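You operate a simulated robot arm through the tools that you are given. There is no shell and no other tool.

Carry out the task below with a simulated robot arm. There is one attempt and no reset: what you move stays moved.

Task
Put steel plugs 20 and 10 in their numbered holes and give each about a quarter turn clockwise.
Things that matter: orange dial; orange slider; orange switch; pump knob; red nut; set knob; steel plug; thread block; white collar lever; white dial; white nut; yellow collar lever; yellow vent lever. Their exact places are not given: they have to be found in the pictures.

The check looks at the end state, three seconds after you hand in, the way a careful person would. Anything else that was tipped, shoved, dropped, spilled or broken makes it a failure.

Robot
A 7-joint arm with a three-finger gripper on a trunk, on a base that drives. Base frame: it is fixed to the floor where the robot stands at the start and does not move with it; the origin is under the middle of the robot, x ahead of it, y to its left, z up; the surface under the hand at the start is at about z = 880. Lengths are in mm, angles in degrees, forces in N, time in s.
With the tool pointing down near the work surface it reaches from about 440 to 920 mm from the robot's upright axis, wherever it stands. Its first joint turns from -166.0 to 166.0 degrees. Places, roughly: orange dial [700, -800, 900]; orange slider [500, -1300, 900]; orange switch [800, 100, 900]; pump knob [500, -500, 1000]; red nut [600, -1100, 1000]; set knob [700, -600, 1000]; thread block [700, 100, 900]; white collar lever [500, -600, 900]; white dial [700, -900, 900]; white nut [600, -1200, 1000]; yellow collar lever [500, -300, 900]; yellow vent lever [700, -500, 900]. Payload 2.69 kg.
The TCP is the grasp point between the finger pads, 29 mm short of the fingertips. In the tool frame z runs along the fingers and y along their closing line. The gripper opens to 120 mm. The gripper's body begins 78 mm behind the TCP.
Orientation is told as [roll, pitch, yaw] about the base's x, y, z axes, in that order, counted from this pose: with the fingers straight down and closing along the base's y, the tool's x points along the base's -x, its y along +y and its z along -z.

Tools
- The arm moves only by the tool servo_tool. Its argument "steps" is a list of rows, each an object of numbers (a shift or turn left out is 0, a gripper value left out holds the last): "dx", "dy", "dz": the shift along the tool's x, y, z in mm; "ax", "ay", "az": the turn, a rotation vector about the tool's x, y, z in degrees. In form: [{"dx": .., "dy": .., "dz": .., "ax": .., "ay": .., "az": ..}, ...]. A call has 1 to 20 rows; each row is the pose to reach, as a shift and turn from the pose commanded when the call began, along the tool's axes at that moment. "gripper" is the gripper command, from -1 (shut) to 1 (fully open), values between in proportion, set as the call begins (left out, the last holds). Rows are played at 5 a second. More than 50 mm and 8.6 degrees between two rows, or a gripper value outside its range, and nothing of the call is played. Where a pose cannot be reached the arm comes as near as it can. A force on the tool above 60 N (or 10 N above the force at the start of the call, whichever is more), or a blocked arm, ends the call early, and 0.2 s more pass. Each finger halts on what it meets, pressing with about 23 N; the grip force reading is that of the motor and also rises with nothing between the fingers. The clock runs only during rows and for 0.2 s after the last one: add rows that repeat a pose to give the fingers time. It gives the time, the measured TCP pose, the force on the tool (base axes), the opening and the grip force at its end, in the units of the frame above (readings bear some noise), with the torque about the TCP (base axes, N m) and any sound that the robot's microphone picked up.
- Cameras (640 x 400 px; columns grow to the right, rows downward): "scene" is now at [237, -16.1, 1317.2]; the picture's right is [-0.20, -0.98, 0.00], its down [-0.64, 0.13, -0.76] and it looks along [0.74, -0.15, -0.65] (base axes); focal length 271 px, centre (320, 200). "wrist" rides on the gripper at [63, 0, -104] in the tool frame; the picture's right is [0.00, 1.00, 0.00], its down [-0.83, 0.00, -0.56] and it looks along [-0.56, 0.00, 0.83] (tool axes); focal length 275 px, centre (320, 200).
- capture(camera): a new picture of that camera. It takes no simulated time.
- raise_lower(by): slides the trunk up (or, below 0, down) by that many mm; the arm and the scene camera ride with it, the base frame stays. It gives what a move gives, with no picture.
- steer(legs): drives the robot by 1 to 6 legs, each [ahead, left, turn to the left] in mm, mm and degrees, along the robot's own axes; the way and the turn of a leg run together, so that a leg with both is an arc; at most 1500 mm and 180 degrees a leg. The arm and the cameras ride along, it lands a little off, and it stops where it bumps. It gives what a move gives.
- aim_head(pan, tilt): turns the head with the scene camera to pan (to the left, within 86 degrees either way) and tilt (down, from -29 to 69), counted from straight ahead of the robot. It gives what a move gives.
- measure_at(camera, pixels): for up to 12 pixels [column, row] of the newest picture of that camera ("zoom" is the newest enlarged one), the place [x, y, z] in the base frame of the surface seen there, good to about 2 mm. It takes no simulated time.
- zoom(camera, box): a new picture of the part [left, top, right, bottom] of that camera's present view, enlarged. It takes no simulated time.
- sign_off(): hands the job in; it is judged then, once.

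Unless the task says otherwise, let go and move clear before handing in.

The tools are called after ">>>" as a command line: name --argument value ..., lists and objects as JSON in quotes. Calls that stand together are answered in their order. servo_tool: Moves the arm, as the interface text tells. Its arguments: {"type":"object","properties":{"steps":{"type":"array","items":{"type":"object","properties":{"dx":{"type":"number"},"dy":{"type":"number"},"dz":{"type":"number"},"ax":{"type":"number"},"ay":{"type":"number"},"az":{"type":"number"}}}},"gripper":{"type":"number"}},"required":["steps"]} The other tools are called the same way: raise_lower (by) slides the trunk up or down; steer (legs) drives the base; aim_head (pan, tilt) turns the head that bears the scene camera; capture (camera) takes a picture; measure_at (camera, pixels) gives the place of the surface under pixels of a picture; zoom (camera, box) takes an enlarged picture of a part of a camera's view; sign_off () hands the job in.

At the start:

```text
time_s: 0.0
tcp_pos: [500.6, 43.3, 1104.9]
tool_rot: [-0.1, -0.1, 0.0]
force: [-0.9, 1.1, -0.3]
torque: [-0.04, 0.0, -0.03]
gripper_width: 120.0
finger_force: 0.1
trunk travel left (down, up): [-575.0, 38.0]
robot x, y, heading: [0.1, 1.0, -0.1]
head pan, tilt: [-11.6, 40.7]
```

scene: 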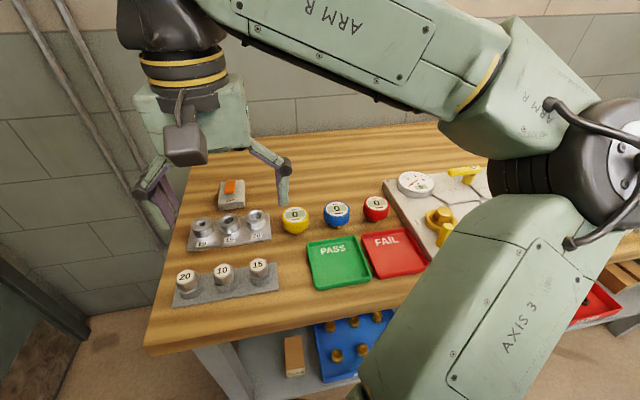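
wrist: 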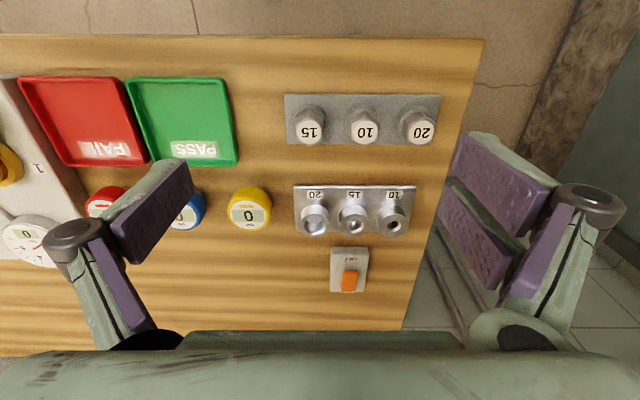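

The scene picture shows the plugs 20, 10 and 15 in a rack at about (185-260, 275) and the thread block at about (228, 230). I'll zoom in on both and measure them.

>>> zoom --camera "scene" --box '[160, 170, 300, 310]'

>>> zoom --camera "wrist" --box '[270, 80, 470, 300]'

>>> measure_at --camera "wrist" --pixels '[[310, 132], [364, 132], [420, 130], [315, 225], [354, 222], [394, 222], [290, 118], [437, 115], [300, 190], [412, 190], [350, 280], [340, 165]]'

```text
2.86 times, centred on (230, 240) of scene
```

zoom: 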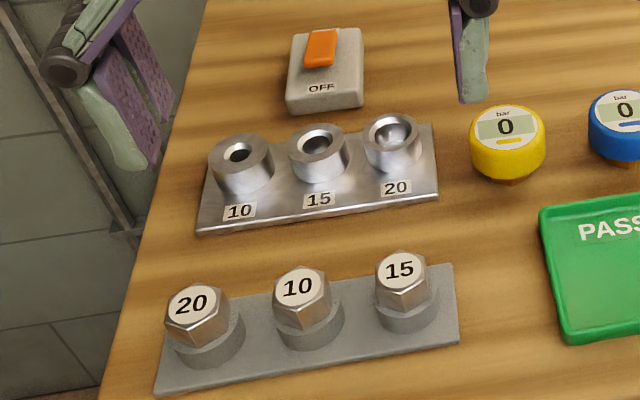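

```text
1.82 times, centred on (370, 190) of wrist
```

zoom: 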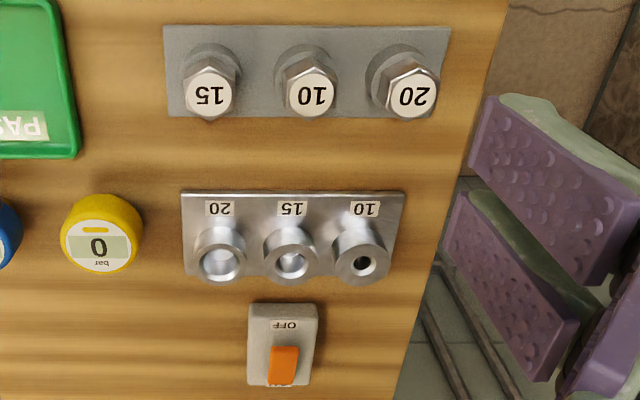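

```text
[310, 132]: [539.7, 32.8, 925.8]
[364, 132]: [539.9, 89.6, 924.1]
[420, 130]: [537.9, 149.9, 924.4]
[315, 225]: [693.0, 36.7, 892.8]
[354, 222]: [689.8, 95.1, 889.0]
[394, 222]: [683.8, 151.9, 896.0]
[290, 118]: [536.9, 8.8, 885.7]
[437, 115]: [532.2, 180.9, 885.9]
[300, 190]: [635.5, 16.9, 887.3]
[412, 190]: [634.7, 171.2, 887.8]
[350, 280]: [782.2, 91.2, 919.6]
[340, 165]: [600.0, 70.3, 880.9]
```

The plugs stand at x≈540 (20 at y≈150, 10 at y≈90) and the block's holes at x≈688 (20 at y≈37, 10 at y≈152). I'll move the hand back and lower it so the wrist camera sees the plugs up close.

>>> servo_tool --steps '[{"dx": 10, "dy": 25, "dz": 40}, {"dx": 20, "dy": 50, "dz": 80}, {"dx": 25, "dy": 75, "dz": 100}, {"dx": 25, "dy": 77, "dz": 105}]' --gripper 1

>>> capture --camera "wrist"

>>> capture --camera "scene"

```text
time_s: 1.0
tcp_pos: [475.7, 118.9, 998.9]
tool_rot: [0.0, -0.1, 0.1]
force: [-0.9, -1.0, 1.0]
torque: [0.0, 0.01, -0.01]
gripper_width: 119.9
finger_force: 0.1
trunk travel left (down, up): [-575.0, 38.0]
robot x, y, heading: [1.9, -0.9, -0.2]
head pan, tilt: [-11.6, 40.7]
```

```text
taken
```

wrist: 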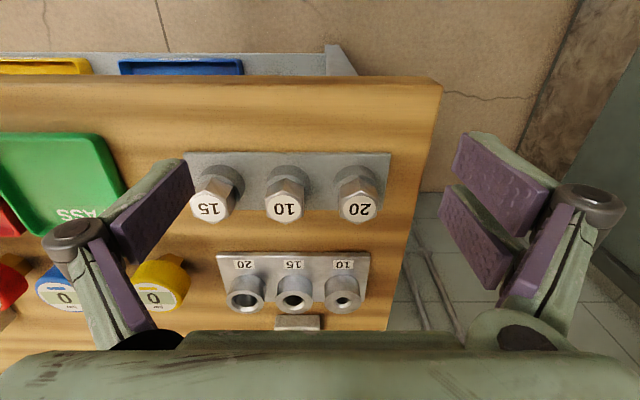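

```text
taken
```

scene: 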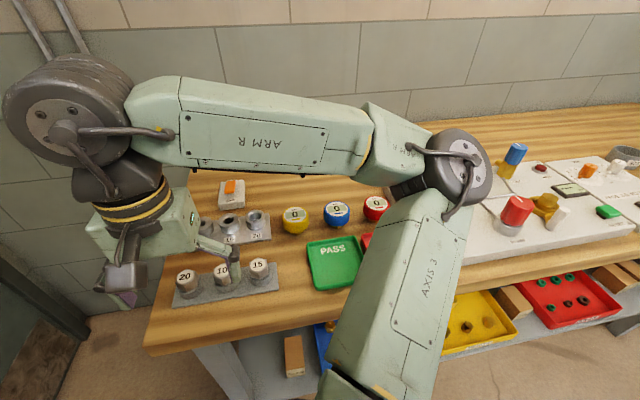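

The three plugs are near (215,205), (285,205) and (358,205). I'll zoom in to see how the hexes are turned and to measure the heights.

>>> zoom --camera "wrist" --box '[180, 140, 400, 240]'

>>> measure_at --camera "zoom" --pixels '[[519, 200], [306, 200], [100, 200], [470, 190], [520, 110], [520, 85], [310, 85], [100, 80], [570, 190], [260, 195], [355, 195], [519, 235]]'

>>> measure_at --camera "wrist" --pixels '[[247, 314], [344, 313], [326, 300], [360, 300], [343, 278], [246, 278], [228, 300], [266, 300], [246, 302], [344, 302]]'

>>> zoom --camera "wrist" --box '[200, 240, 390, 330]'

```text
2.91 times, centred on (290, 190) of wrist
```

zoom: 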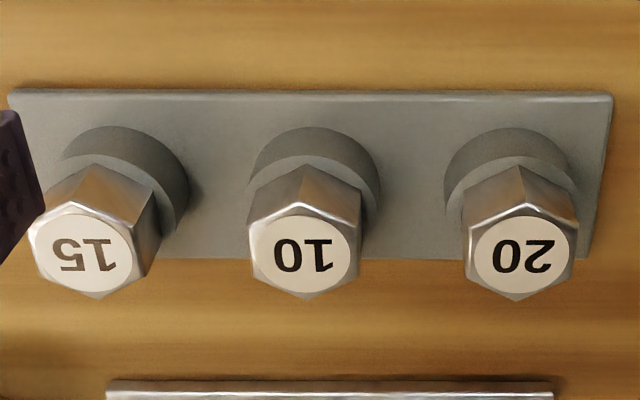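

```text
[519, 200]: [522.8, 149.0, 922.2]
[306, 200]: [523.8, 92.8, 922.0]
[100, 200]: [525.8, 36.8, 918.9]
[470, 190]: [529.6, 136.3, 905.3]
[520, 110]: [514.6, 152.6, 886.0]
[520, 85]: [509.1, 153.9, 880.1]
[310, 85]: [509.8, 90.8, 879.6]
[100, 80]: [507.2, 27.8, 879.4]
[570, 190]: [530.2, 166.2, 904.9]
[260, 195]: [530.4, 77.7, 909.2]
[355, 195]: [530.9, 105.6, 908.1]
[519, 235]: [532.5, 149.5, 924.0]
```

```text
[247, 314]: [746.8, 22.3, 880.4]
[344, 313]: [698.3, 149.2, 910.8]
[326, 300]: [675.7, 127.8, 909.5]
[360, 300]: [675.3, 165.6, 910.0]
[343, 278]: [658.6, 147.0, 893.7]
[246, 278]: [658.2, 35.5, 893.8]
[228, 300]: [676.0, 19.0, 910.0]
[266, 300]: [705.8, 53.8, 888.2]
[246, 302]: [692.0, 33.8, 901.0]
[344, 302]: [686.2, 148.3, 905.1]
```

```text
3.37 times, centred on (295, 285) of wrist
```

zoom: 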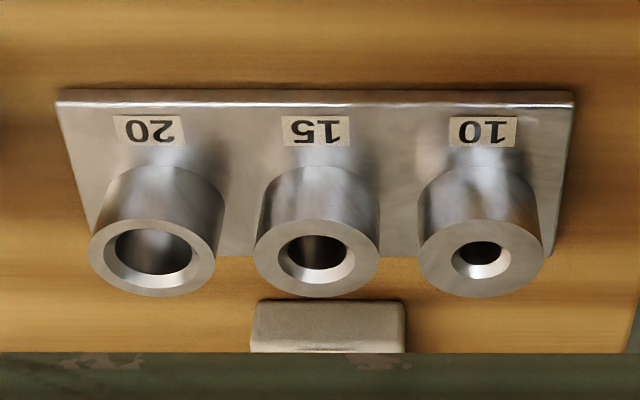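

The hexes have their flats facing ±y, so a straight grip along y suits both. I'll measure the edges more finely (rack collar top, head bottom, hole centres), and test in free air whether the wrist can turn 90° clockwise.

>>> measure_at --camera "zoom" --pixels '[[152, 225], [152, 284], [92, 250], [214, 250], [480, 222], [480, 290], [422, 255], [540, 255], [108, 245], [197, 245], [455, 250], [508, 250]]'

>>> servo_tool --steps '[{"dz": -20, "az": 8}, {"dz": -40, "az": 16}, {"dz": -60, "az": 24}, {"dz": -60, "az": 32}, {"dz": -60, "az": 40}, {"dz": -60, "az": 48}, {"dz": -60, "az": 56}, {"dz": -60, "az": 64}, {"dz": -60, "az": 72}, {"dz": -60, "az": 80}, {"dz": -60, "az": 88}, {"dz": -60, "az": 95}, {"dz": -60, "az": 95}]'

>>> capture --camera "wrist"

>>> zoom --camera "scene" --box '[160, 170, 300, 310]'

```text
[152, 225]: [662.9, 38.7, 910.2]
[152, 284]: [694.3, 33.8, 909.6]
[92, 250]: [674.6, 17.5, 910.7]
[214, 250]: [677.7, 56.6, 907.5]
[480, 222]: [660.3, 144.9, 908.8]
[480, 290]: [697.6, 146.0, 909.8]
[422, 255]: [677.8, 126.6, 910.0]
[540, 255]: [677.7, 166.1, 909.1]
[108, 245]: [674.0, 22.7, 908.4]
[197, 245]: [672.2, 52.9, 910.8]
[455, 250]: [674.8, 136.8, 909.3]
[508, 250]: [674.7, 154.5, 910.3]
```

```text
time_s: 3.8
tcp_pos: [474.2, 120.4, 1059.7]
tool_rot: [0.0, 0.1, -95.2]
force: [-0.6, 0.6, 0.0]
torque: [0.02, -0.03, -0.01]
gripper_width: 120.1
finger_force: 0.1
trunk travel left (down, up): [-575.0, 38.0]
robot x, y, heading: [-1.2, -2.3, -0.1]
head pan, tilt: [-11.6, 40.7]
```

```text
taken
```

wrist: 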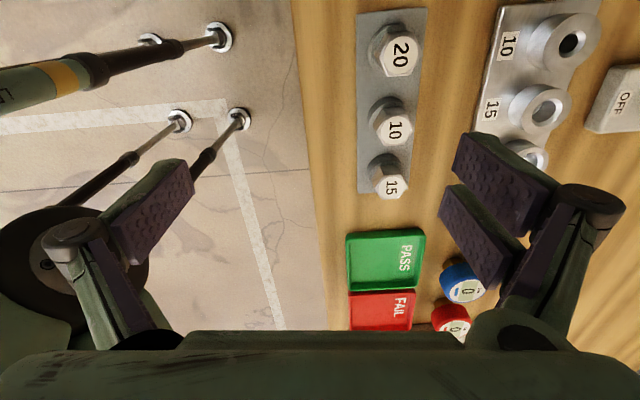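

```text
2.86 times, centred on (230, 240) of scene
```

zoom: 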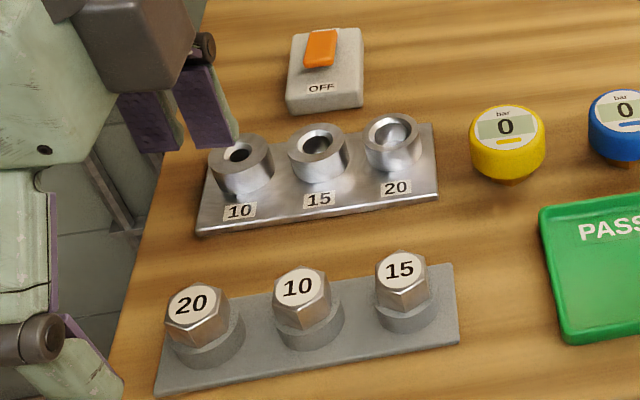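

The wrist turned to -95° without trouble. I'll turn back and move over the block to measure the hole centres better.

>>> servo_tool --steps '[{"az": -8}, {"az": -16}, {"az": -24}, {"az": -32}, {"az": -40}, {"az": -48}, {"az": -56}, {"az": -64}, {"az": -72}, {"az": -80}, {"az": -88}, {"az": -95}, {"az": -95}]'

>>> servo_tool --steps '[{"dx": -40, "dy": -10}, {"dx": -80, "dy": -20, "dz": 20}, {"dx": -120, "dy": -28, "dz": 40}, {"dx": -120, "dy": -28, "dz": 40}]'

>>> capture --camera "wrist"

>>> zoom --camera "wrist" --box '[220, 130, 420, 255]'

```text
time_s: 6.6
tcp_pos: [475.2, 119.7, 1059.9]
tool_rot: [0.0, -0.1, 0.1]
force: [-0.1, 0.2, -0.5]
torque: [-0.03, -0.03, 0.0]
gripper_width: 119.8
finger_force: 0.0
trunk travel left (down, up): [-575.0, 38.0]
robot x, y, heading: [2.1, 4.8, 0.3]
head pan, tilt: [-11.6, 40.7]
```

```text
time_s: 7.6
tcp_pos: [595.7, 91.3, 1018.6]
tool_rot: [-0.1, -0.1, 0.1]
force: [-0.4, 0.0, 0.9]
torque: [-0.01, 0.01, 0.04]
gripper_width: 120.1
finger_force: 0.0
trunk travel left (down, up): [-575.0, 38.0]
robot x, y, heading: [-0.9, 2.7, -0.0]
head pan, tilt: [-11.6, 40.7]
```

```text
taken
```

wrist: 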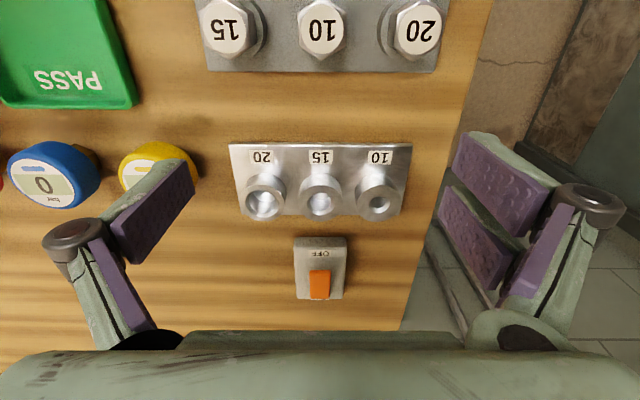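

```text
3.20 times, centred on (320, 192) of wrist
```

zoom: 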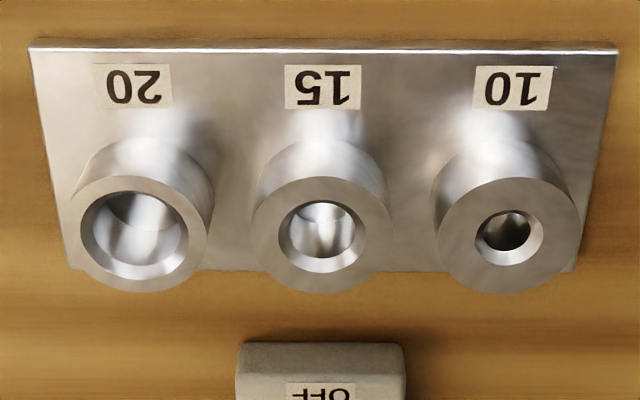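

The hole rims are clear in the zoom at about (136,235), (321,235) and (510,236). I'll measure their rims for accurate centres.

>>> measure_at --camera "zoom" --pixels '[[73, 235], [203, 235], [138, 182], [138, 288], [442, 235], [576, 235], [510, 183], [510, 288], [91, 195], [186, 275], [460, 195], [560, 275]]'

>>> measure_at --camera "zoom" --pixels '[[186, 195], [91, 275], [560, 195], [460, 275], [255, 235], [386, 235], [320, 182], [320, 288], [135, 235], [510, 235], [323, 235]]'

>>> zoom --camera "wrist" --box '[180, 0, 460, 80]'

```text
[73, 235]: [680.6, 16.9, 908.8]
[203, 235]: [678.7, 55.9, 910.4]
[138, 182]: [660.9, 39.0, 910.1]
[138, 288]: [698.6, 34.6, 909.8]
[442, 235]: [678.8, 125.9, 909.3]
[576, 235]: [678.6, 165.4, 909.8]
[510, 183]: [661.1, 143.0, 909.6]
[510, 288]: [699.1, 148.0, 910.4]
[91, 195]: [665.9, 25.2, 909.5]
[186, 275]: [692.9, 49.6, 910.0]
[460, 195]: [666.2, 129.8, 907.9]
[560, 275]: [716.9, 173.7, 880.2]
```

```text
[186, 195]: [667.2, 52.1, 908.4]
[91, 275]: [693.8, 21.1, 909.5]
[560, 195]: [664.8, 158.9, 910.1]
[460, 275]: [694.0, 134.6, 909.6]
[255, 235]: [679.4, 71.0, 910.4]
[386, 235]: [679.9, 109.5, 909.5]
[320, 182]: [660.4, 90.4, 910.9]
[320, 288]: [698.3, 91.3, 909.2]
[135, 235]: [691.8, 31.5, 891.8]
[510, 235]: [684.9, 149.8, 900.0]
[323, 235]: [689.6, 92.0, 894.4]
```

```text
2.29 times, centred on (320, 40) of wrist
```

zoom: 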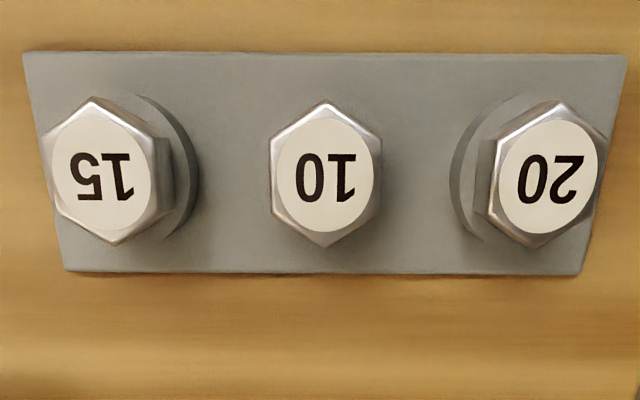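

The holes come out at (679.7, 36.5) for 20 and (679.7, 146) for 10, with rims at z≈910. Next I'll measure the plug caps and hex edges in the latest zoom.

>>> measure_at --camera "zoom" --pixels '[[327, 177], [548, 177], [288, 177], [366, 177], [327, 125], [327, 228], [510, 177], [587, 177], [555, 125], [540, 228], [101, 175], [460, 150]]'

>>> measure_at --camera "zoom" --pixels '[[462, 190], [457, 170], [185, 180], [190, 160], [484, 165], [484, 195], [548, 243], [327, 244], [560, 104], [327, 101], [380, 200], [272, 200]]'

```text
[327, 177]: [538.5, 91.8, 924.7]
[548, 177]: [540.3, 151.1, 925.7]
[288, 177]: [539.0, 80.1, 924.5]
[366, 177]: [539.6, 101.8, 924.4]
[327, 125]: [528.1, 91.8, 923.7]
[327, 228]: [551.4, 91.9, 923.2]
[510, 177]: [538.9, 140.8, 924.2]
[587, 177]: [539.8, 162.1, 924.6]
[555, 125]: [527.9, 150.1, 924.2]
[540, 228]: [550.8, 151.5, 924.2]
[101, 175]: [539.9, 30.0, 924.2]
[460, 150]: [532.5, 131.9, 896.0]
```

```text
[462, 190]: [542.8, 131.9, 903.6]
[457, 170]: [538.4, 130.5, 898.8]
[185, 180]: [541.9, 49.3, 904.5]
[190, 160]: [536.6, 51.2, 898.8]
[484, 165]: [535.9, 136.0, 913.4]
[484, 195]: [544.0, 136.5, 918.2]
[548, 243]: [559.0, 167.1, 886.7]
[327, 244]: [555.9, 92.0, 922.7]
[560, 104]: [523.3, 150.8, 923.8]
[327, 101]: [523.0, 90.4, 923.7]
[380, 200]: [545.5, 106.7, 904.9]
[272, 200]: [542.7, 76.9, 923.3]
```

Plug 20's head is centred at about (539.4, 151), with its top at 924.5, its underside at about 904 and flats about 29 mm apart. I'll set a 50 mm opening, go above it, and check before descending.

>>> servo_tool --steps '[{"dx": 28, "dy": 30}, {"dx": 56, "dy": 59.5}, {"dx": 56, "dy": 59.5, "dz": 25}, {"dx": 56, "dy": 59.5, "dz": 49}, {"dx": 56, "dy": 59.5, "dz": 49}, {"dx": 56, "dy": 59.5, "dz": 49}]' --gripper -0.167

>>> capture --camera "wrist"

>>> zoom --camera "scene" --box '[140, 170, 300, 310]'

```text
time_s: 9.0
tcp_pos: [539.0, 150.2, 969.5]
tool_rot: [0.0, 0.1, 0.0]
force: [-0.2, -0.4, 0.3]
torque: [-0.04, -0.02, 0.01]
gripper_width: 49.7
finger_force: 0.0
trunk travel left (down, up): [-575.0, 38.0]
robot x, y, heading: [2.1, 3.0, -0.0]
head pan, tilt: [-11.6, 40.7]
```

```text
taken
```

wrist: 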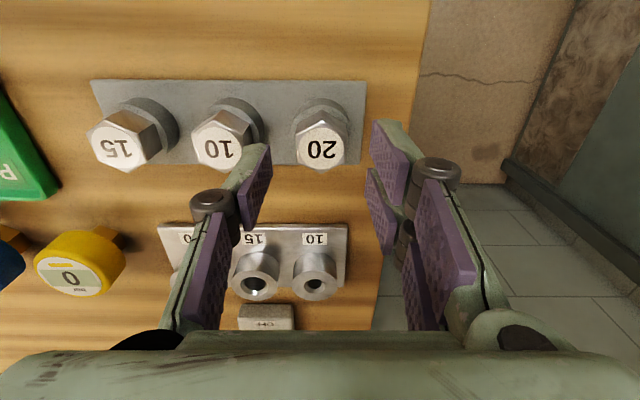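

```text
2.86 times, centred on (220, 240) of scene
```

zoom: 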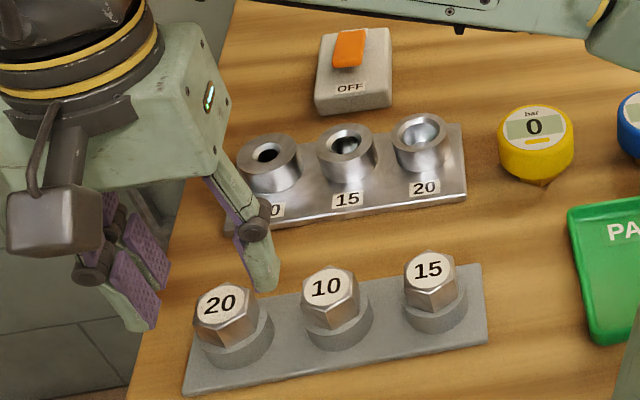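

The fingers straddle plug 20 evenly (it's at column 320, between fingers near 262 and 378). I'll descend to z≈936, then close.

>>> servo_tool --steps '[{"dx": -0.4, "dy": 0.5, "dz": 12}, {"dx": -0.4, "dy": 0.5, "dz": 24}, {"dx": -0.4, "dy": 0.5, "dz": 33.5}, {"dx": -0.4, "dy": 0.5, "dz": 33.5}]'

>>> capture --camera "wrist"

>>> servo_tool --steps '[{}, {}, {}, {}, {}]' --gripper -1

>>> capture --camera "wrist"

```text
time_s: 10.0
tcp_pos: [538.2, 152.4, 937.2]
tool_rot: [0.0, 0.0, 0.0]
force: [-0.5, 0.4, -0.6]
torque: [0.0, 0.04, 0.0]
gripper_width: 49.8
finger_force: 0.2
trunk travel left (down, up): [-575.0, 38.0]
robot x, y, heading: [-1.5, 0.6, -0.2]
head pan, tilt: [-11.6, 40.7]
```

```text
taken
```

wrist: 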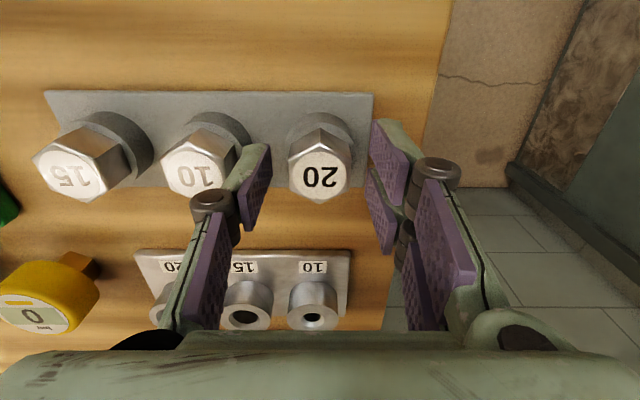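

```text
time_s: 11.2
tcp_pos: [538.1, 151.9, 936.9]
tool_rot: [0.1, -0.1, 0.0]
force: [-0.6, -0.5, -0.4]
torque: [-0.04, -0.01, -0.01]
gripper_width: 33.8
finger_force: 23.2
trunk travel left (down, up): [-575.0, 38.0]
robot x, y, heading: [2.3, 2.2, 0.1]
head pan, tilt: [-11.6, 40.7]
```

```text
taken
```

wrist: 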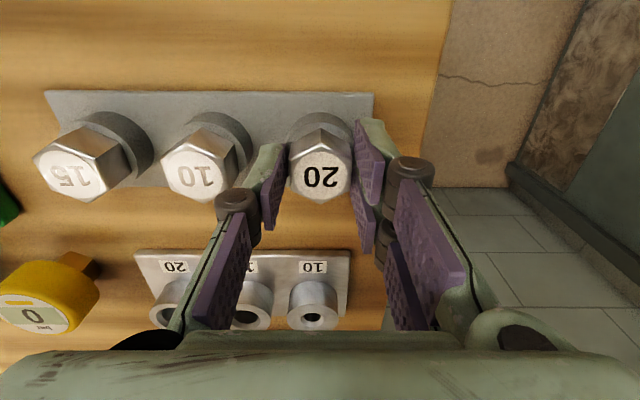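

The fingers stopped at 33.8 mm on the head. I'll zoom in to see whether the pads really sit on the flats.

>>> zoom --camera "wrist" --box '[250, 90, 400, 260]'

>>> zoom --camera "scene" --box '[150, 230, 250, 320]'

```text
2.35 times, centred on (325, 175) of wrist
```

zoom: 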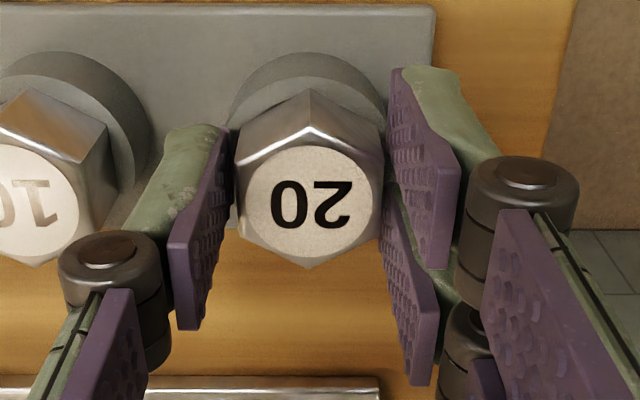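

```text
4.44 times, centred on (200, 275) of scene
```

zoom: 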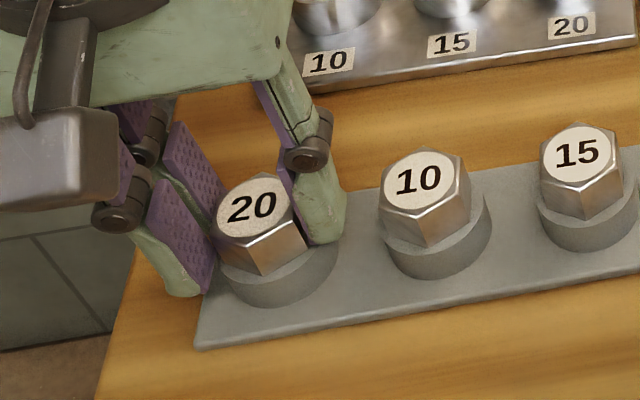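

Both pads look to be on the head's flats. I'll lift a little and check that the plug comes along.

>>> servo_tool --steps '[{}, {"dz": -8}, {"dz": -16}, {"dz": -16}]'

>>> zoom --camera "wrist" --box '[250, 90, 400, 260]'

>>> zoom --camera "scene" --box '[150, 230, 250, 320]'

```text
time_s: 12.2
tcp_pos: [538.6, 151.9, 954.0]
tool_rot: [0.0, 0.0, 0.0]
force: [0.0, -0.5, -2.3]
torque: [-0.04, -0.02, -0.01]
gripper_width: 33.4
finger_force: 23.0
trunk travel left (down, up): [-575.0, 38.0]
robot x, y, heading: [-0.2, -1.9, 0.1]
head pan, tilt: [-11.6, 40.7]
```

```text
2.35 times, centred on (325, 175) of wrist
```

zoom: 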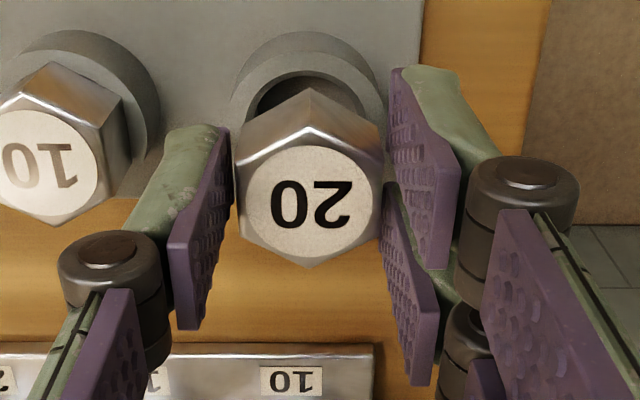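

```text
4.44 times, centred on (200, 275) of scene
```

zoom: 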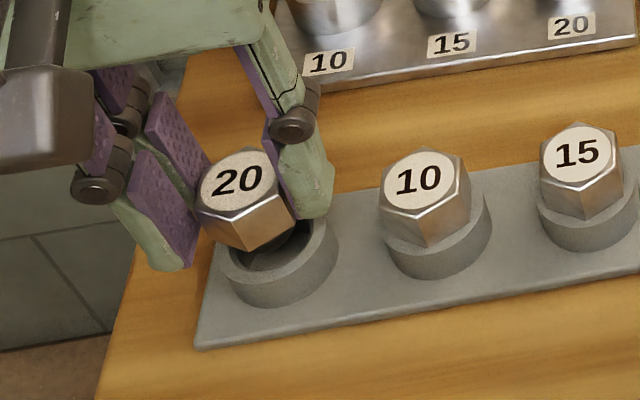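

Plug 20 is held and clear of its seat. I'll lift it higher, carry it over hole 20, and re-measure.

>>> servo_tool --steps '[{"dz": -22}, {"dz": -44}, {"dx": -30, "dy": -25, "dz": -44}, {"dx": -60, "dy": -50, "dz": -44}, {"dx": -90, "dy": -75, "dz": -44}, {"dx": -120, "dy": -100, "dz": -44}, {"dx": -140.3, "dy": -115, "dz": -44}, {"dx": -140.3, "dy": -115, "dz": -44}, {"dx": -140.3, "dy": -115, "dz": -44}]'

>>> zoom --camera "scene" --box '[160, 150, 300, 260]'

>>> zoom --camera "wrist" --box '[250, 90, 400, 260]'

>>> measure_at --camera "zoom" --pixels '[[255, 200], [365, 200], [310, 200], [310, 160], [310, 240], [308, 175], [240, 150], [380, 150]]'

```text
time_s: 14.2
tcp_pos: [680.5, 36.7, 996.9]
tool_rot: [0.0, 0.0, -0.1]
force: [-0.4, 0.3, -2.1]
torque: [-0.02, 0.0, -0.05]
gripper_width: 33.5
finger_force: 22.9
trunk travel left (down, up): [-575.0, 38.0]
robot x, y, heading: [-2.6, -2.1, 0.0]
head pan, tilt: [-11.6, 40.7]
```

```text
3.64 times, centred on (230, 205) of scene
```

zoom: 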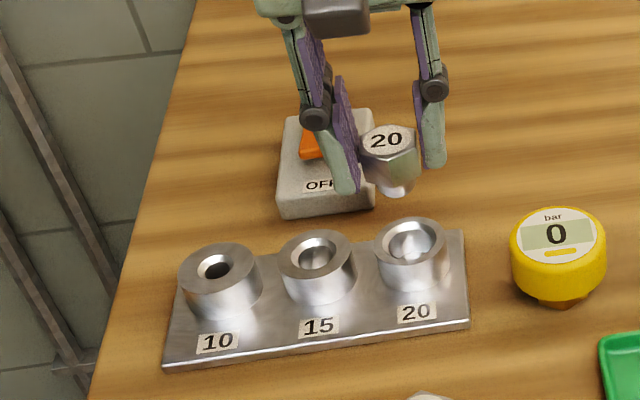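

```text
2.35 times, centred on (325, 175) of wrist
```

zoom: 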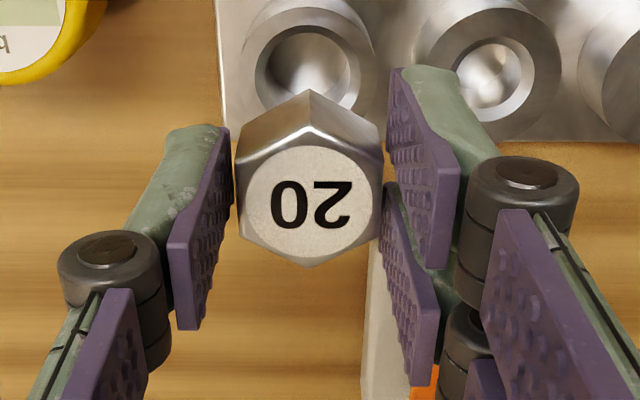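

```text
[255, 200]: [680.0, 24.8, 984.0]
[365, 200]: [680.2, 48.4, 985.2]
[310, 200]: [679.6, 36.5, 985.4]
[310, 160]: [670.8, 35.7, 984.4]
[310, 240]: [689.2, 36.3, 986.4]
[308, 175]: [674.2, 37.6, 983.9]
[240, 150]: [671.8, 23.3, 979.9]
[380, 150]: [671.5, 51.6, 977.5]
```

The plug's cap centre measures (680.0, 36.4), right over hole 20. I'll lower it gently and watch the force.

>>> servo_tool --steps '[{"dz": 8}, {"dz": 16}, {"dz": 24}, {"dz": 28}, {"dz": 32}, {"dz": 32}]'

>>> zoom --camera "scene" --box '[190, 170, 300, 260]'

>>> zoom --camera "wrist" --box '[250, 90, 400, 260]'

```text
time_s: 15.6
tcp_pos: [679.8, 37.2, 965.4]
tool_rot: [0.0, -0.1, -0.1]
force: [-0.1, -0.1, -2.2]
torque: [0.0, -0.01, -0.04]
gripper_width: 33.5
finger_force: 22.6
trunk travel left (down, up): [-575.0, 38.0]
robot x, y, heading: [-0.5, -3.0, 0.2]
head pan, tilt: [-11.6, 40.7]
```

```text
4.44 times, centred on (245, 215) of scene
```

zoom: 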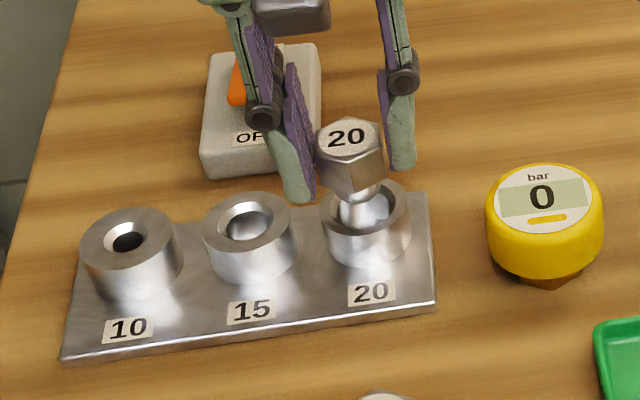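

```text
2.35 times, centred on (325, 175) of wrist
```

zoom: 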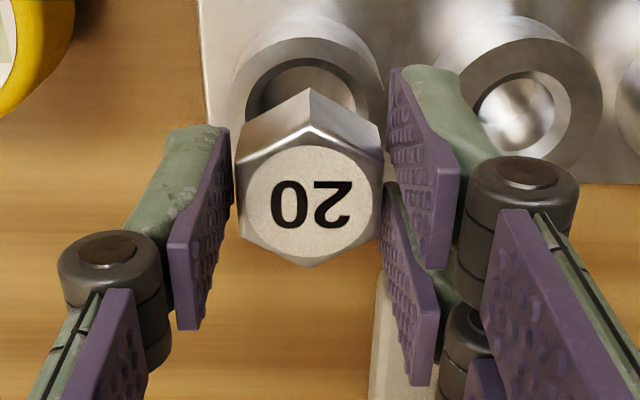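

The shank is entering the mouth of hole 20 with no contact force (z force −2.2 N, just the weight). I'll continue down in small steps.

>>> servo_tool --steps '[{"dz": 3}, {"dz": 6}, {"dz": 9}, {"dz": 12}, {"dz": 14}, {"dz": 16}, {"dz": 16}]'

>>> zoom --camera "scene" --box '[190, 170, 300, 260]'

```text
time_s: 17.2
tcp_pos: [680.0, 36.6, 948.2]
tool_rot: [0.0, 0.0, 0.0]
force: [-0.3, 0.0, -0.7]
torque: [-0.02, 0.01, 0.01]
gripper_width: 33.6
finger_force: 23.1
trunk travel left (down, up): [-575.0, 38.0]
robot x, y, heading: [-0.9, 0.9, 0.0]
head pan, tilt: [-11.6, 40.7]
```

```text
4.44 times, centred on (245, 215) of scene
```

zoom: 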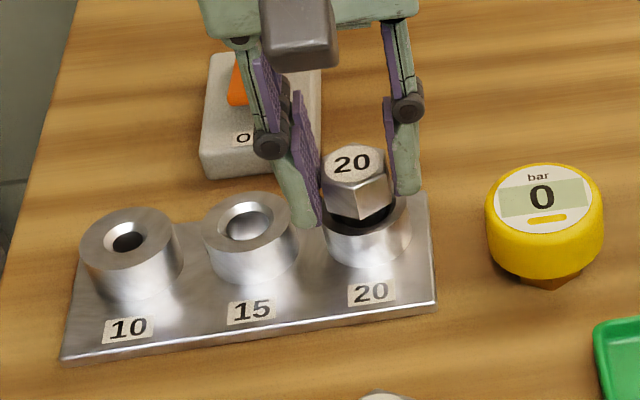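

The head's underside is still about 5 mm above the rim. I'll ease it down until it touches.

>>> servo_tool --steps '[{"dz": 1.5}, {"dz": 3}, {"dz": 4}, {"dz": 5}, {"dz": 5.5}, {"dz": 5.5}]'

>>> zoom --camera "scene" --box '[190, 170, 300, 260]'

>>> zoom --camera "wrist" --box '[250, 90, 400, 260]'

>>> measure_at --camera "zoom" --pixels '[[255, 200], [365, 200], [310, 200], [310, 160], [310, 240], [308, 175]]'

```text
time_s: 18.6
tcp_pos: [679.8, 37.8, 943.0]
tool_rot: [0.1, 0.0, 0.0]
force: [0.3, 0.5, -2.1]
torque: [0.01, -0.03, -0.02]
gripper_width: 33.6
finger_force: 23.3
trunk travel left (down, up): [-575.0, 38.0]
robot x, y, heading: [-1.2, -1.0, -0.2]
head pan, tilt: [-11.6, 40.7]
```

```text
4.44 times, centred on (245, 215) of scene
```

zoom: 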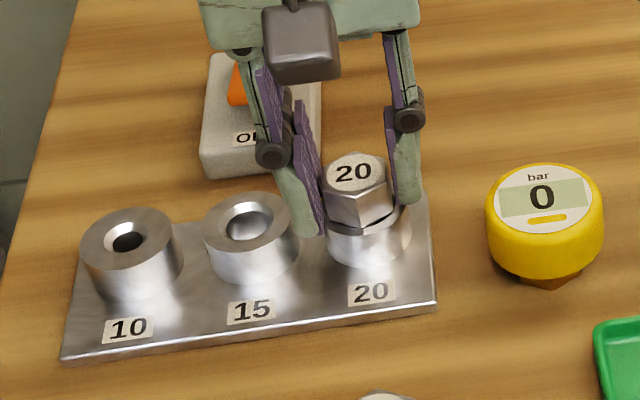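

```text
2.35 times, centred on (325, 175) of wrist
```

zoom: 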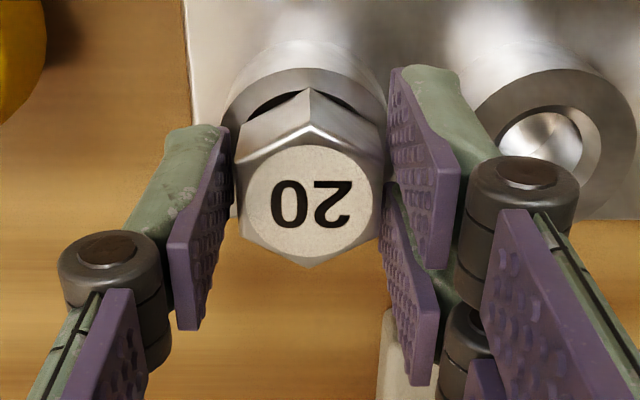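

```text
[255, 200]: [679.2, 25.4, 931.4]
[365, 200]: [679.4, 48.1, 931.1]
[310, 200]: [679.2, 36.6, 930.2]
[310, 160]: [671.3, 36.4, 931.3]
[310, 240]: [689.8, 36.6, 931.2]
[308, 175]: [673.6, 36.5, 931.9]
```

The head's top is at 931, so the underside is about 1 mm above the rim. I'll nudge it down 2 mm in half-millimetre steps to feel contact.

>>> servo_tool --steps '[{"dz": 0.5}, {"dz": 1.0}, {"dz": 1.0}, {"dz": 1.0}]'

>>> servo_tool --steps '[{"dz": 0.5}, {"dz": 1.0}, {"dz": 1.0}, {"dz": 1.0}]'

>>> zoom --camera "scene" --box '[220, 185, 270, 235]'

```text
time_s: 19.6
tcp_pos: [678.8, 37.8, 942.2]
tool_rot: [0.0, 0.0, -0.1]
force: [1.1, -0.5, 0.5]
torque: [0.01, -0.03, -0.01]
gripper_width: 33.6
finger_force: 22.4
trunk travel left (down, up): [-575.0, 38.0]
robot x, y, heading: [-0.5, 1.3, -0.2]
head pan, tilt: [-11.6, 40.7]
```

```text
time_s: 20.6
tcp_pos: [680.2, 37.4, 942.3]
tool_rot: [0.0, -0.1, 0.0]
force: [4.6, 0.2, 15.1]
torque: [0.02, 0.08, 0.02]
gripper_width: 33.7
finger_force: 22.8
trunk travel left (down, up): [-575.0, 38.0]
robot x, y, heading: [1.0, 1.2, -0.4]
head pan, tilt: [-11.6, 40.7]
```

```text
8.00 times, centred on (245, 210) of scene
```

zoom: 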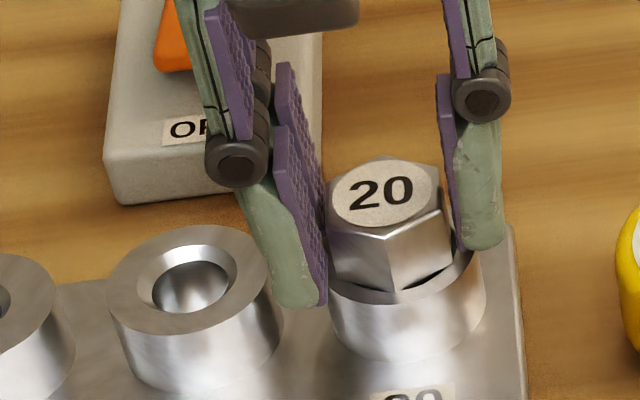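

Contact is felt at TCP z≈942 (15 N up), so plug 20 is seated on the rim. I'll ease off slightly and turn it 90° clockwise (az +90), watching torque and sound.

>>> servo_tool --steps '[{"dz": -0.6}, {"dz": -0.6, "az": 7.5}, {"dz": -0.6, "az": 15}, {"dz": -0.6, "az": 22.5}, {"dz": -0.6, "az": 30}, {"dz": -0.6, "az": 37.5}, {"dz": -0.6, "az": 45}, {"dz": -0.6, "az": 45}]'

>>> zoom --camera "scene" --box '[220, 185, 270, 235]'

>>> zoom --camera "wrist" --box '[250, 90, 400, 260]'

```text
time_s: 22.4
tcp_pos: [678.7, 37.1, 941.8]
tool_rot: [0.0, -0.1, -45.1]
force: [0.5, 2.5, 5.0]
torque: [0.04, -0.05, -0.06]
gripper_width: 33.8
finger_force: 23.1
trunk travel left (down, up): [-575.0, 38.0]
robot x, y, heading: [-1.4, 0.1, -0.1]
head pan, tilt: [-11.6, 40.7]
```

```text
8.00 times, centred on (245, 210) of scene
```

zoom: 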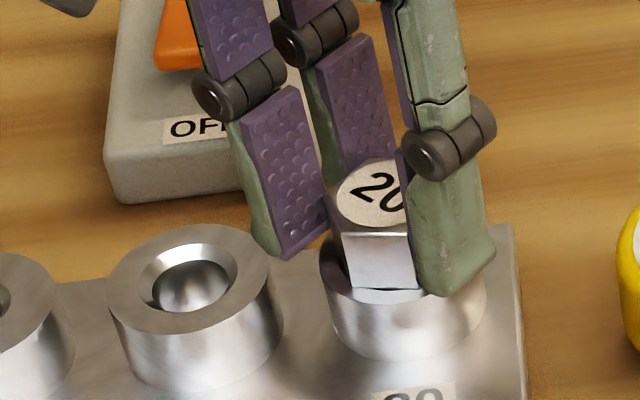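

```text
2.35 times, centred on (325, 175) of wrist
```

zoom: 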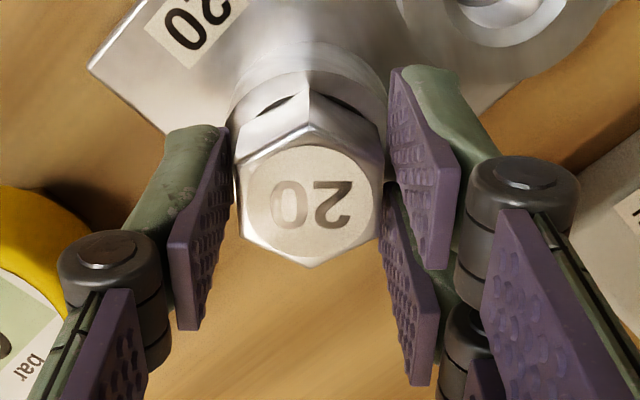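

The plug turns with the hand, now 45° clockwise with a small torque. I'll turn the other 45°.

>>> servo_tool --steps '[{"az": 7.5}, {"az": 15}, {"az": 22.5}, {"az": 30}, {"az": 37.5}, {"az": 45}, {"az": 45}]'

>>> zoom --camera "scene" --box '[220, 185, 270, 235]'

>>> zoom --camera "wrist" --box '[250, 90, 400, 260]'

>>> measure_at --camera "zoom" --pixels '[[255, 200], [365, 200], [310, 200], [310, 160], [310, 240], [308, 175]]'

```text
time_s: 24.0
tcp_pos: [678.9, 36.9, 941.9]
tool_rot: [0.0, 0.0, -90.1]
force: [-0.3, 0.9, 3.0]
torque: [-0.01, 0.02, -0.01]
gripper_width: 33.3
finger_force: 23.0
trunk travel left (down, up): [-575.0, 38.0]
robot x, y, heading: [-0.5, -3.5, 0.1]
head pan, tilt: [-11.6, 40.7]
```

```text
8.00 times, centred on (245, 210) of scene
```

zoom: 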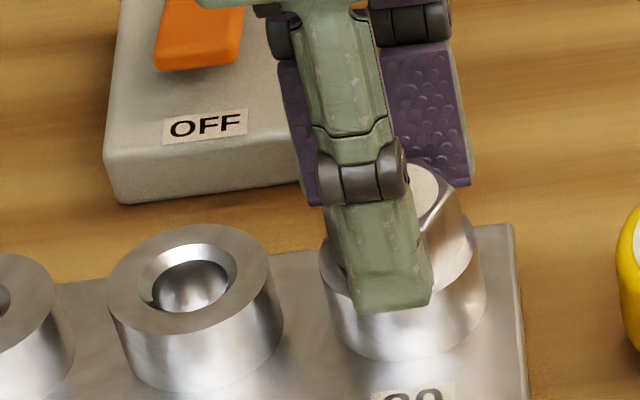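

```text
2.35 times, centred on (325, 175) of wrist
```

zoom: 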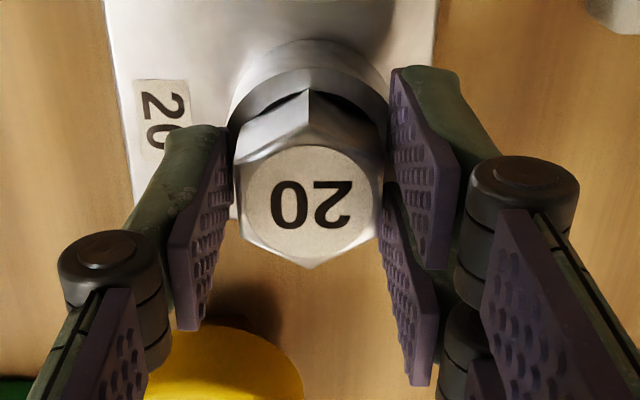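

```text
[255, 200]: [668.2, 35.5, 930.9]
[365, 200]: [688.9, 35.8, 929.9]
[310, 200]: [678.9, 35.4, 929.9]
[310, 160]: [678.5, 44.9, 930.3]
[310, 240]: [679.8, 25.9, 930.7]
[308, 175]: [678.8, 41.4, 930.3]
```

Plug 20 has turned exactly a quarter turn and sits at z≈930, centred at (679, 35.6). I'll open the fingers, rise straight up, and rotate back.

>>> servo_tool --steps '[{}, {}, {}]' --gripper -0.167

>>> servo_tool --steps '[{"dz": -15}, {"dz": -35}, {"dz": -60}, {"dz": -60, "az": -8}, {"dz": -60, "az": -16}, {"dz": -60, "az": -24}, {"dz": -60, "az": -32}, {"dz": -60, "az": -40}, {"dz": -60, "az": -48}, {"dz": -60, "az": -56}, {"dz": -60, "az": -64}, {"dz": -60, "az": -72}, {"dz": -60, "az": -80}, {"dz": -60, "az": -85}, {"dz": -60, "az": -90}, {"dz": -60, "az": -90}]'

>>> zoom --camera "scene" --box '[190, 170, 300, 260]'

>>> capture --camera "wrist"

```text
time_s: 24.8
tcp_pos: [679.9, 36.7, 942.2]
tool_rot: [0.0, -0.1, -90.0]
force: [0.2, -0.3, 0.4]
torque: [0.01, 0.0, 0.01]
gripper_width: 50.2
finger_force: 0.1
trunk travel left (down, up): [-575.0, 38.0]
robot x, y, heading: [1.4, -2.2, 0.1]
head pan, tilt: [-11.6, 40.7]
```

```text
time_s: 28.2
tcp_pos: [679.2, 36.9, 1002.3]
tool_rot: [0.0, 0.0, 0.0]
force: [-0.3, -1.0, 0.2]
torque: [-0.03, 0.0, -0.03]
gripper_width: 50.0
finger_force: 0.0
trunk travel left (down, up): [-575.0, 38.0]
robot x, y, heading: [0.4, -0.8, 0.0]
head pan, tilt: [-11.6, 40.7]
```

```text
4.44 times, centred on (245, 215) of scene
```

zoom: 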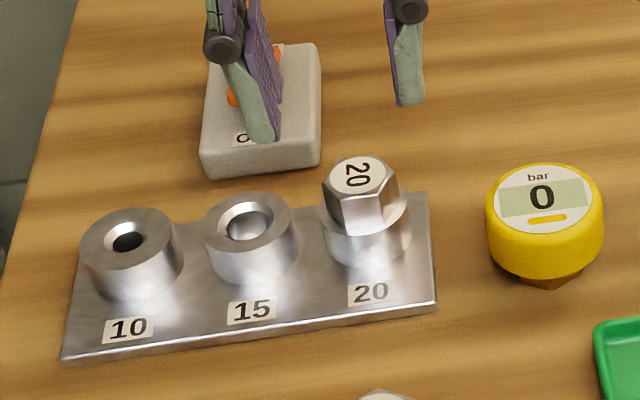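

```text
taken
```

wrist: 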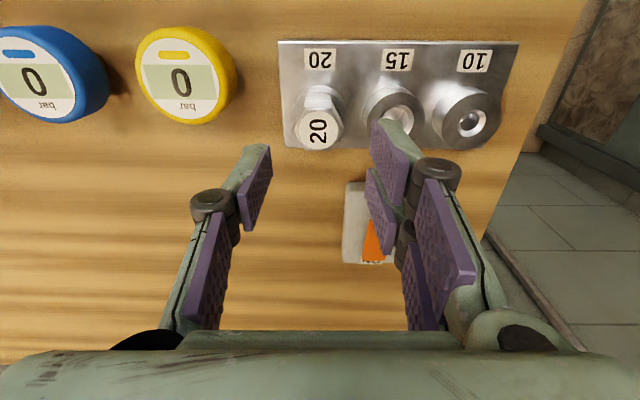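

Plug 20 is seated in hole 20, its label turned a quarter clockwise. Next I'll go above plug 10 at (539.4, 91.3) with a 46 mm opening.

>>> servo_tool --steps '[{"dx": 35, "dy": 14}, {"dx": 70, "dy": 28}, {"dx": 105, "dy": 42}, {"dx": 140.1, "dy": 54.3}, {"dx": 140.1, "dy": 54.3, "dz": 32}, {"dx": 140.1, "dy": 54.3, "dz": 32}]' --gripper -0.233

>>> zoom --camera "wrist" --box '[200, 70, 440, 240]'

>>> measure_at --camera "zoom" --pixels '[[318, 190], [285, 190], [350, 190], [318, 165], [318, 215]]'

```text
time_s: 29.6
tcp_pos: [539.4, 92.1, 969.6]
tool_rot: [0.0, 0.0, -0.1]
force: [1.1, 0.6, 0.1]
torque: [-0.01, 0.01, 0.01]
gripper_width: 46.1
finger_force: 0.0
trunk travel left (down, up): [-575.0, 38.0]
robot x, y, heading: [1.0, 1.9, 0.2]
head pan, tilt: [-11.6, 40.7]
```

```text
2.35 times, centred on (320, 155) of wrist
```

zoom: 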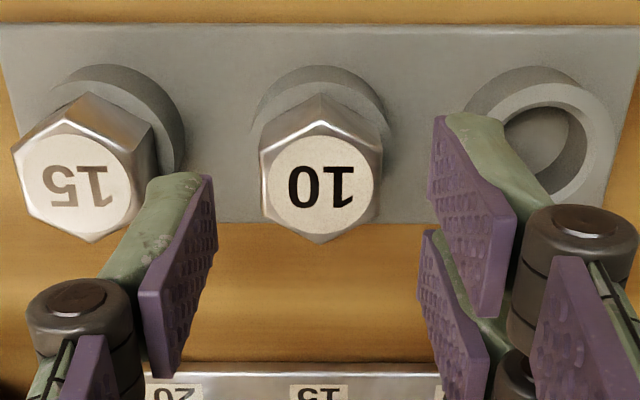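

```text
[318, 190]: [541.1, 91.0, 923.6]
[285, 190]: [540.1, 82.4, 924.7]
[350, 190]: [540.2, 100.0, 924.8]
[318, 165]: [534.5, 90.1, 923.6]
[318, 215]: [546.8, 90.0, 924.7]
```

Plug 10 is centred between the fingers (cap at (540.5, 91)), and the left finger clears plug 15. I'll descend and close.

>>> servo_tool --steps '[{"dx": -0.5, "dz": 12}, {"dx": -0.5, "dz": 24}, {"dx": -0.5, "dz": 33}, {"dx": -0.5, "dz": 33}]'

>>> servo_tool --steps '[{}, {}, {}, {}, {}]' --gripper -1

>>> servo_tool --steps '[{}, {"dz": -8}, {"dz": -16}, {"dz": -16}]'

>>> zoom --camera "scene" --box '[160, 230, 290, 310]'

>>> zoom --camera "wrist" --box '[200, 70, 440, 240]'

```text
time_s: 30.6
tcp_pos: [539.4, 91.3, 937.3]
tool_rot: [0.0, -0.1, 0.1]
force: [0.4, 0.0, 0.5]
torque: [0.0, 0.01, 0.02]
gripper_width: 46.0
finger_force: 0.2
trunk travel left (down, up): [-575.0, 38.0]
robot x, y, heading: [-2.7, 1.0, -0.1]
head pan, tilt: [-11.6, 40.7]
```

```text
time_s: 31.8
tcp_pos: [539.8, 90.9, 937.5]
tool_rot: [-0.1, 0.0, 0.0]
force: [-0.3, -0.3, -0.1]
torque: [-0.01, 0.05, 0.03]
gripper_width: 33.2
finger_force: 23.4
trunk travel left (down, up): [-575.0, 38.0]
robot x, y, heading: [1.4, 0.0, -0.1]
head pan, tilt: [-11.6, 40.7]
```

```text
time_s: 32.8
tcp_pos: [539.8, 90.9, 953.3]
tool_rot: [0.0, 0.0, -0.1]
force: [0.9, 0.6, -1.4]
torque: [0.0, -0.02, 0.02]
gripper_width: 33.2
finger_force: 23.1
trunk travel left (down, up): [-575.0, 38.0]
robot x, y, heading: [-0.4, -3.6, -0.0]
head pan, tilt: [-11.6, 40.7]
```

```text
4.92 times, centred on (225, 270) of scene
```

zoom: 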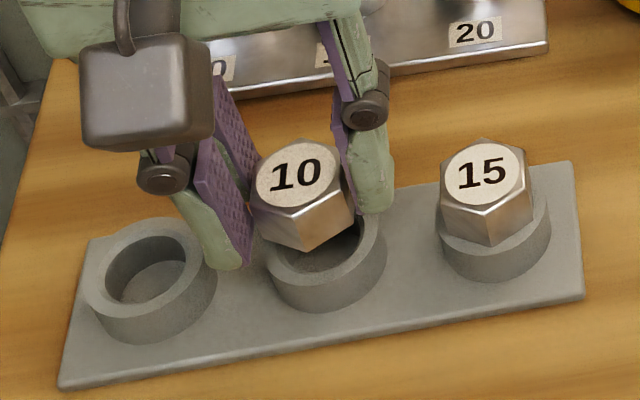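

```text
2.35 times, centred on (320, 155) of wrist
```

zoom: 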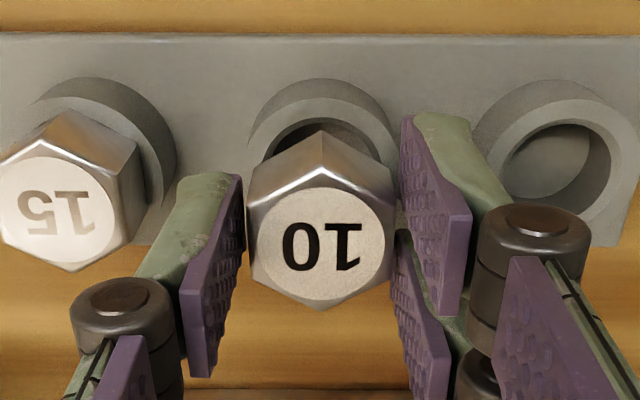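

Plug 10 is held and clear. I'll lift it and carry it over hole 10.

>>> servo_tool --steps '[{"dz": -22}, {"dz": -44}, {"dx": -35, "dy": 14, "dz": -44}, {"dx": -70, "dy": 28, "dz": -44}, {"dx": -105, "dy": 42, "dz": -44}, {"dx": -139.8, "dy": 55, "dz": -44}, {"dx": -139.8, "dy": 55, "dz": -44}, {"dx": -139.8, "dy": 55, "dz": -44}]'

>>> zoom --camera "scene" --box '[160, 150, 300, 260]'

>>> zoom --camera "wrist" --box '[250, 90, 400, 260]'

>>> measure_at --camera "zoom" --pixels '[[255, 200], [365, 200], [310, 200], [310, 160], [310, 240], [308, 175], [310, 225], [280, 200], [340, 200]]'

```text
time_s: 34.6
tcp_pos: [679.9, 148.0, 997.5]
tool_rot: [0.0, 0.1, 0.0]
force: [0.1, 0.3, -1.5]
torque: [0.02, -0.01, -0.01]
gripper_width: 33.5
finger_force: 23.3
trunk travel left (down, up): [-575.0, 38.0]
robot x, y, heading: [-0.8, 3.5, 0.0]
head pan, tilt: [-11.6, 40.7]
```

```text
3.64 times, centred on (230, 205) of scene
```

zoom: 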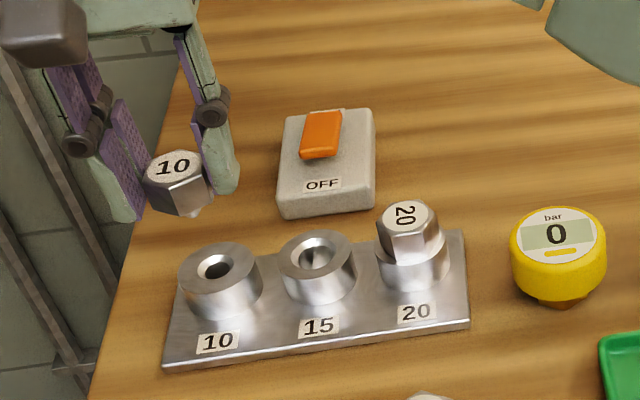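

```text
2.35 times, centred on (325, 175) of wrist
```

zoom: 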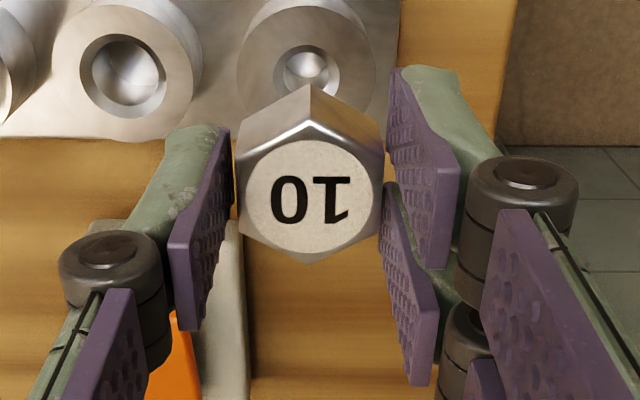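

```text
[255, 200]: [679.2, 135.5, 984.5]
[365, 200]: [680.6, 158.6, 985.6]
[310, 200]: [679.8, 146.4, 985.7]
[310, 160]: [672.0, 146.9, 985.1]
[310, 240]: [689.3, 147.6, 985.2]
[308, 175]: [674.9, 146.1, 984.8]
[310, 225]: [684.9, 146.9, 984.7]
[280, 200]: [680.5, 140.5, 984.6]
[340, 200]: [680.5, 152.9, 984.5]
```

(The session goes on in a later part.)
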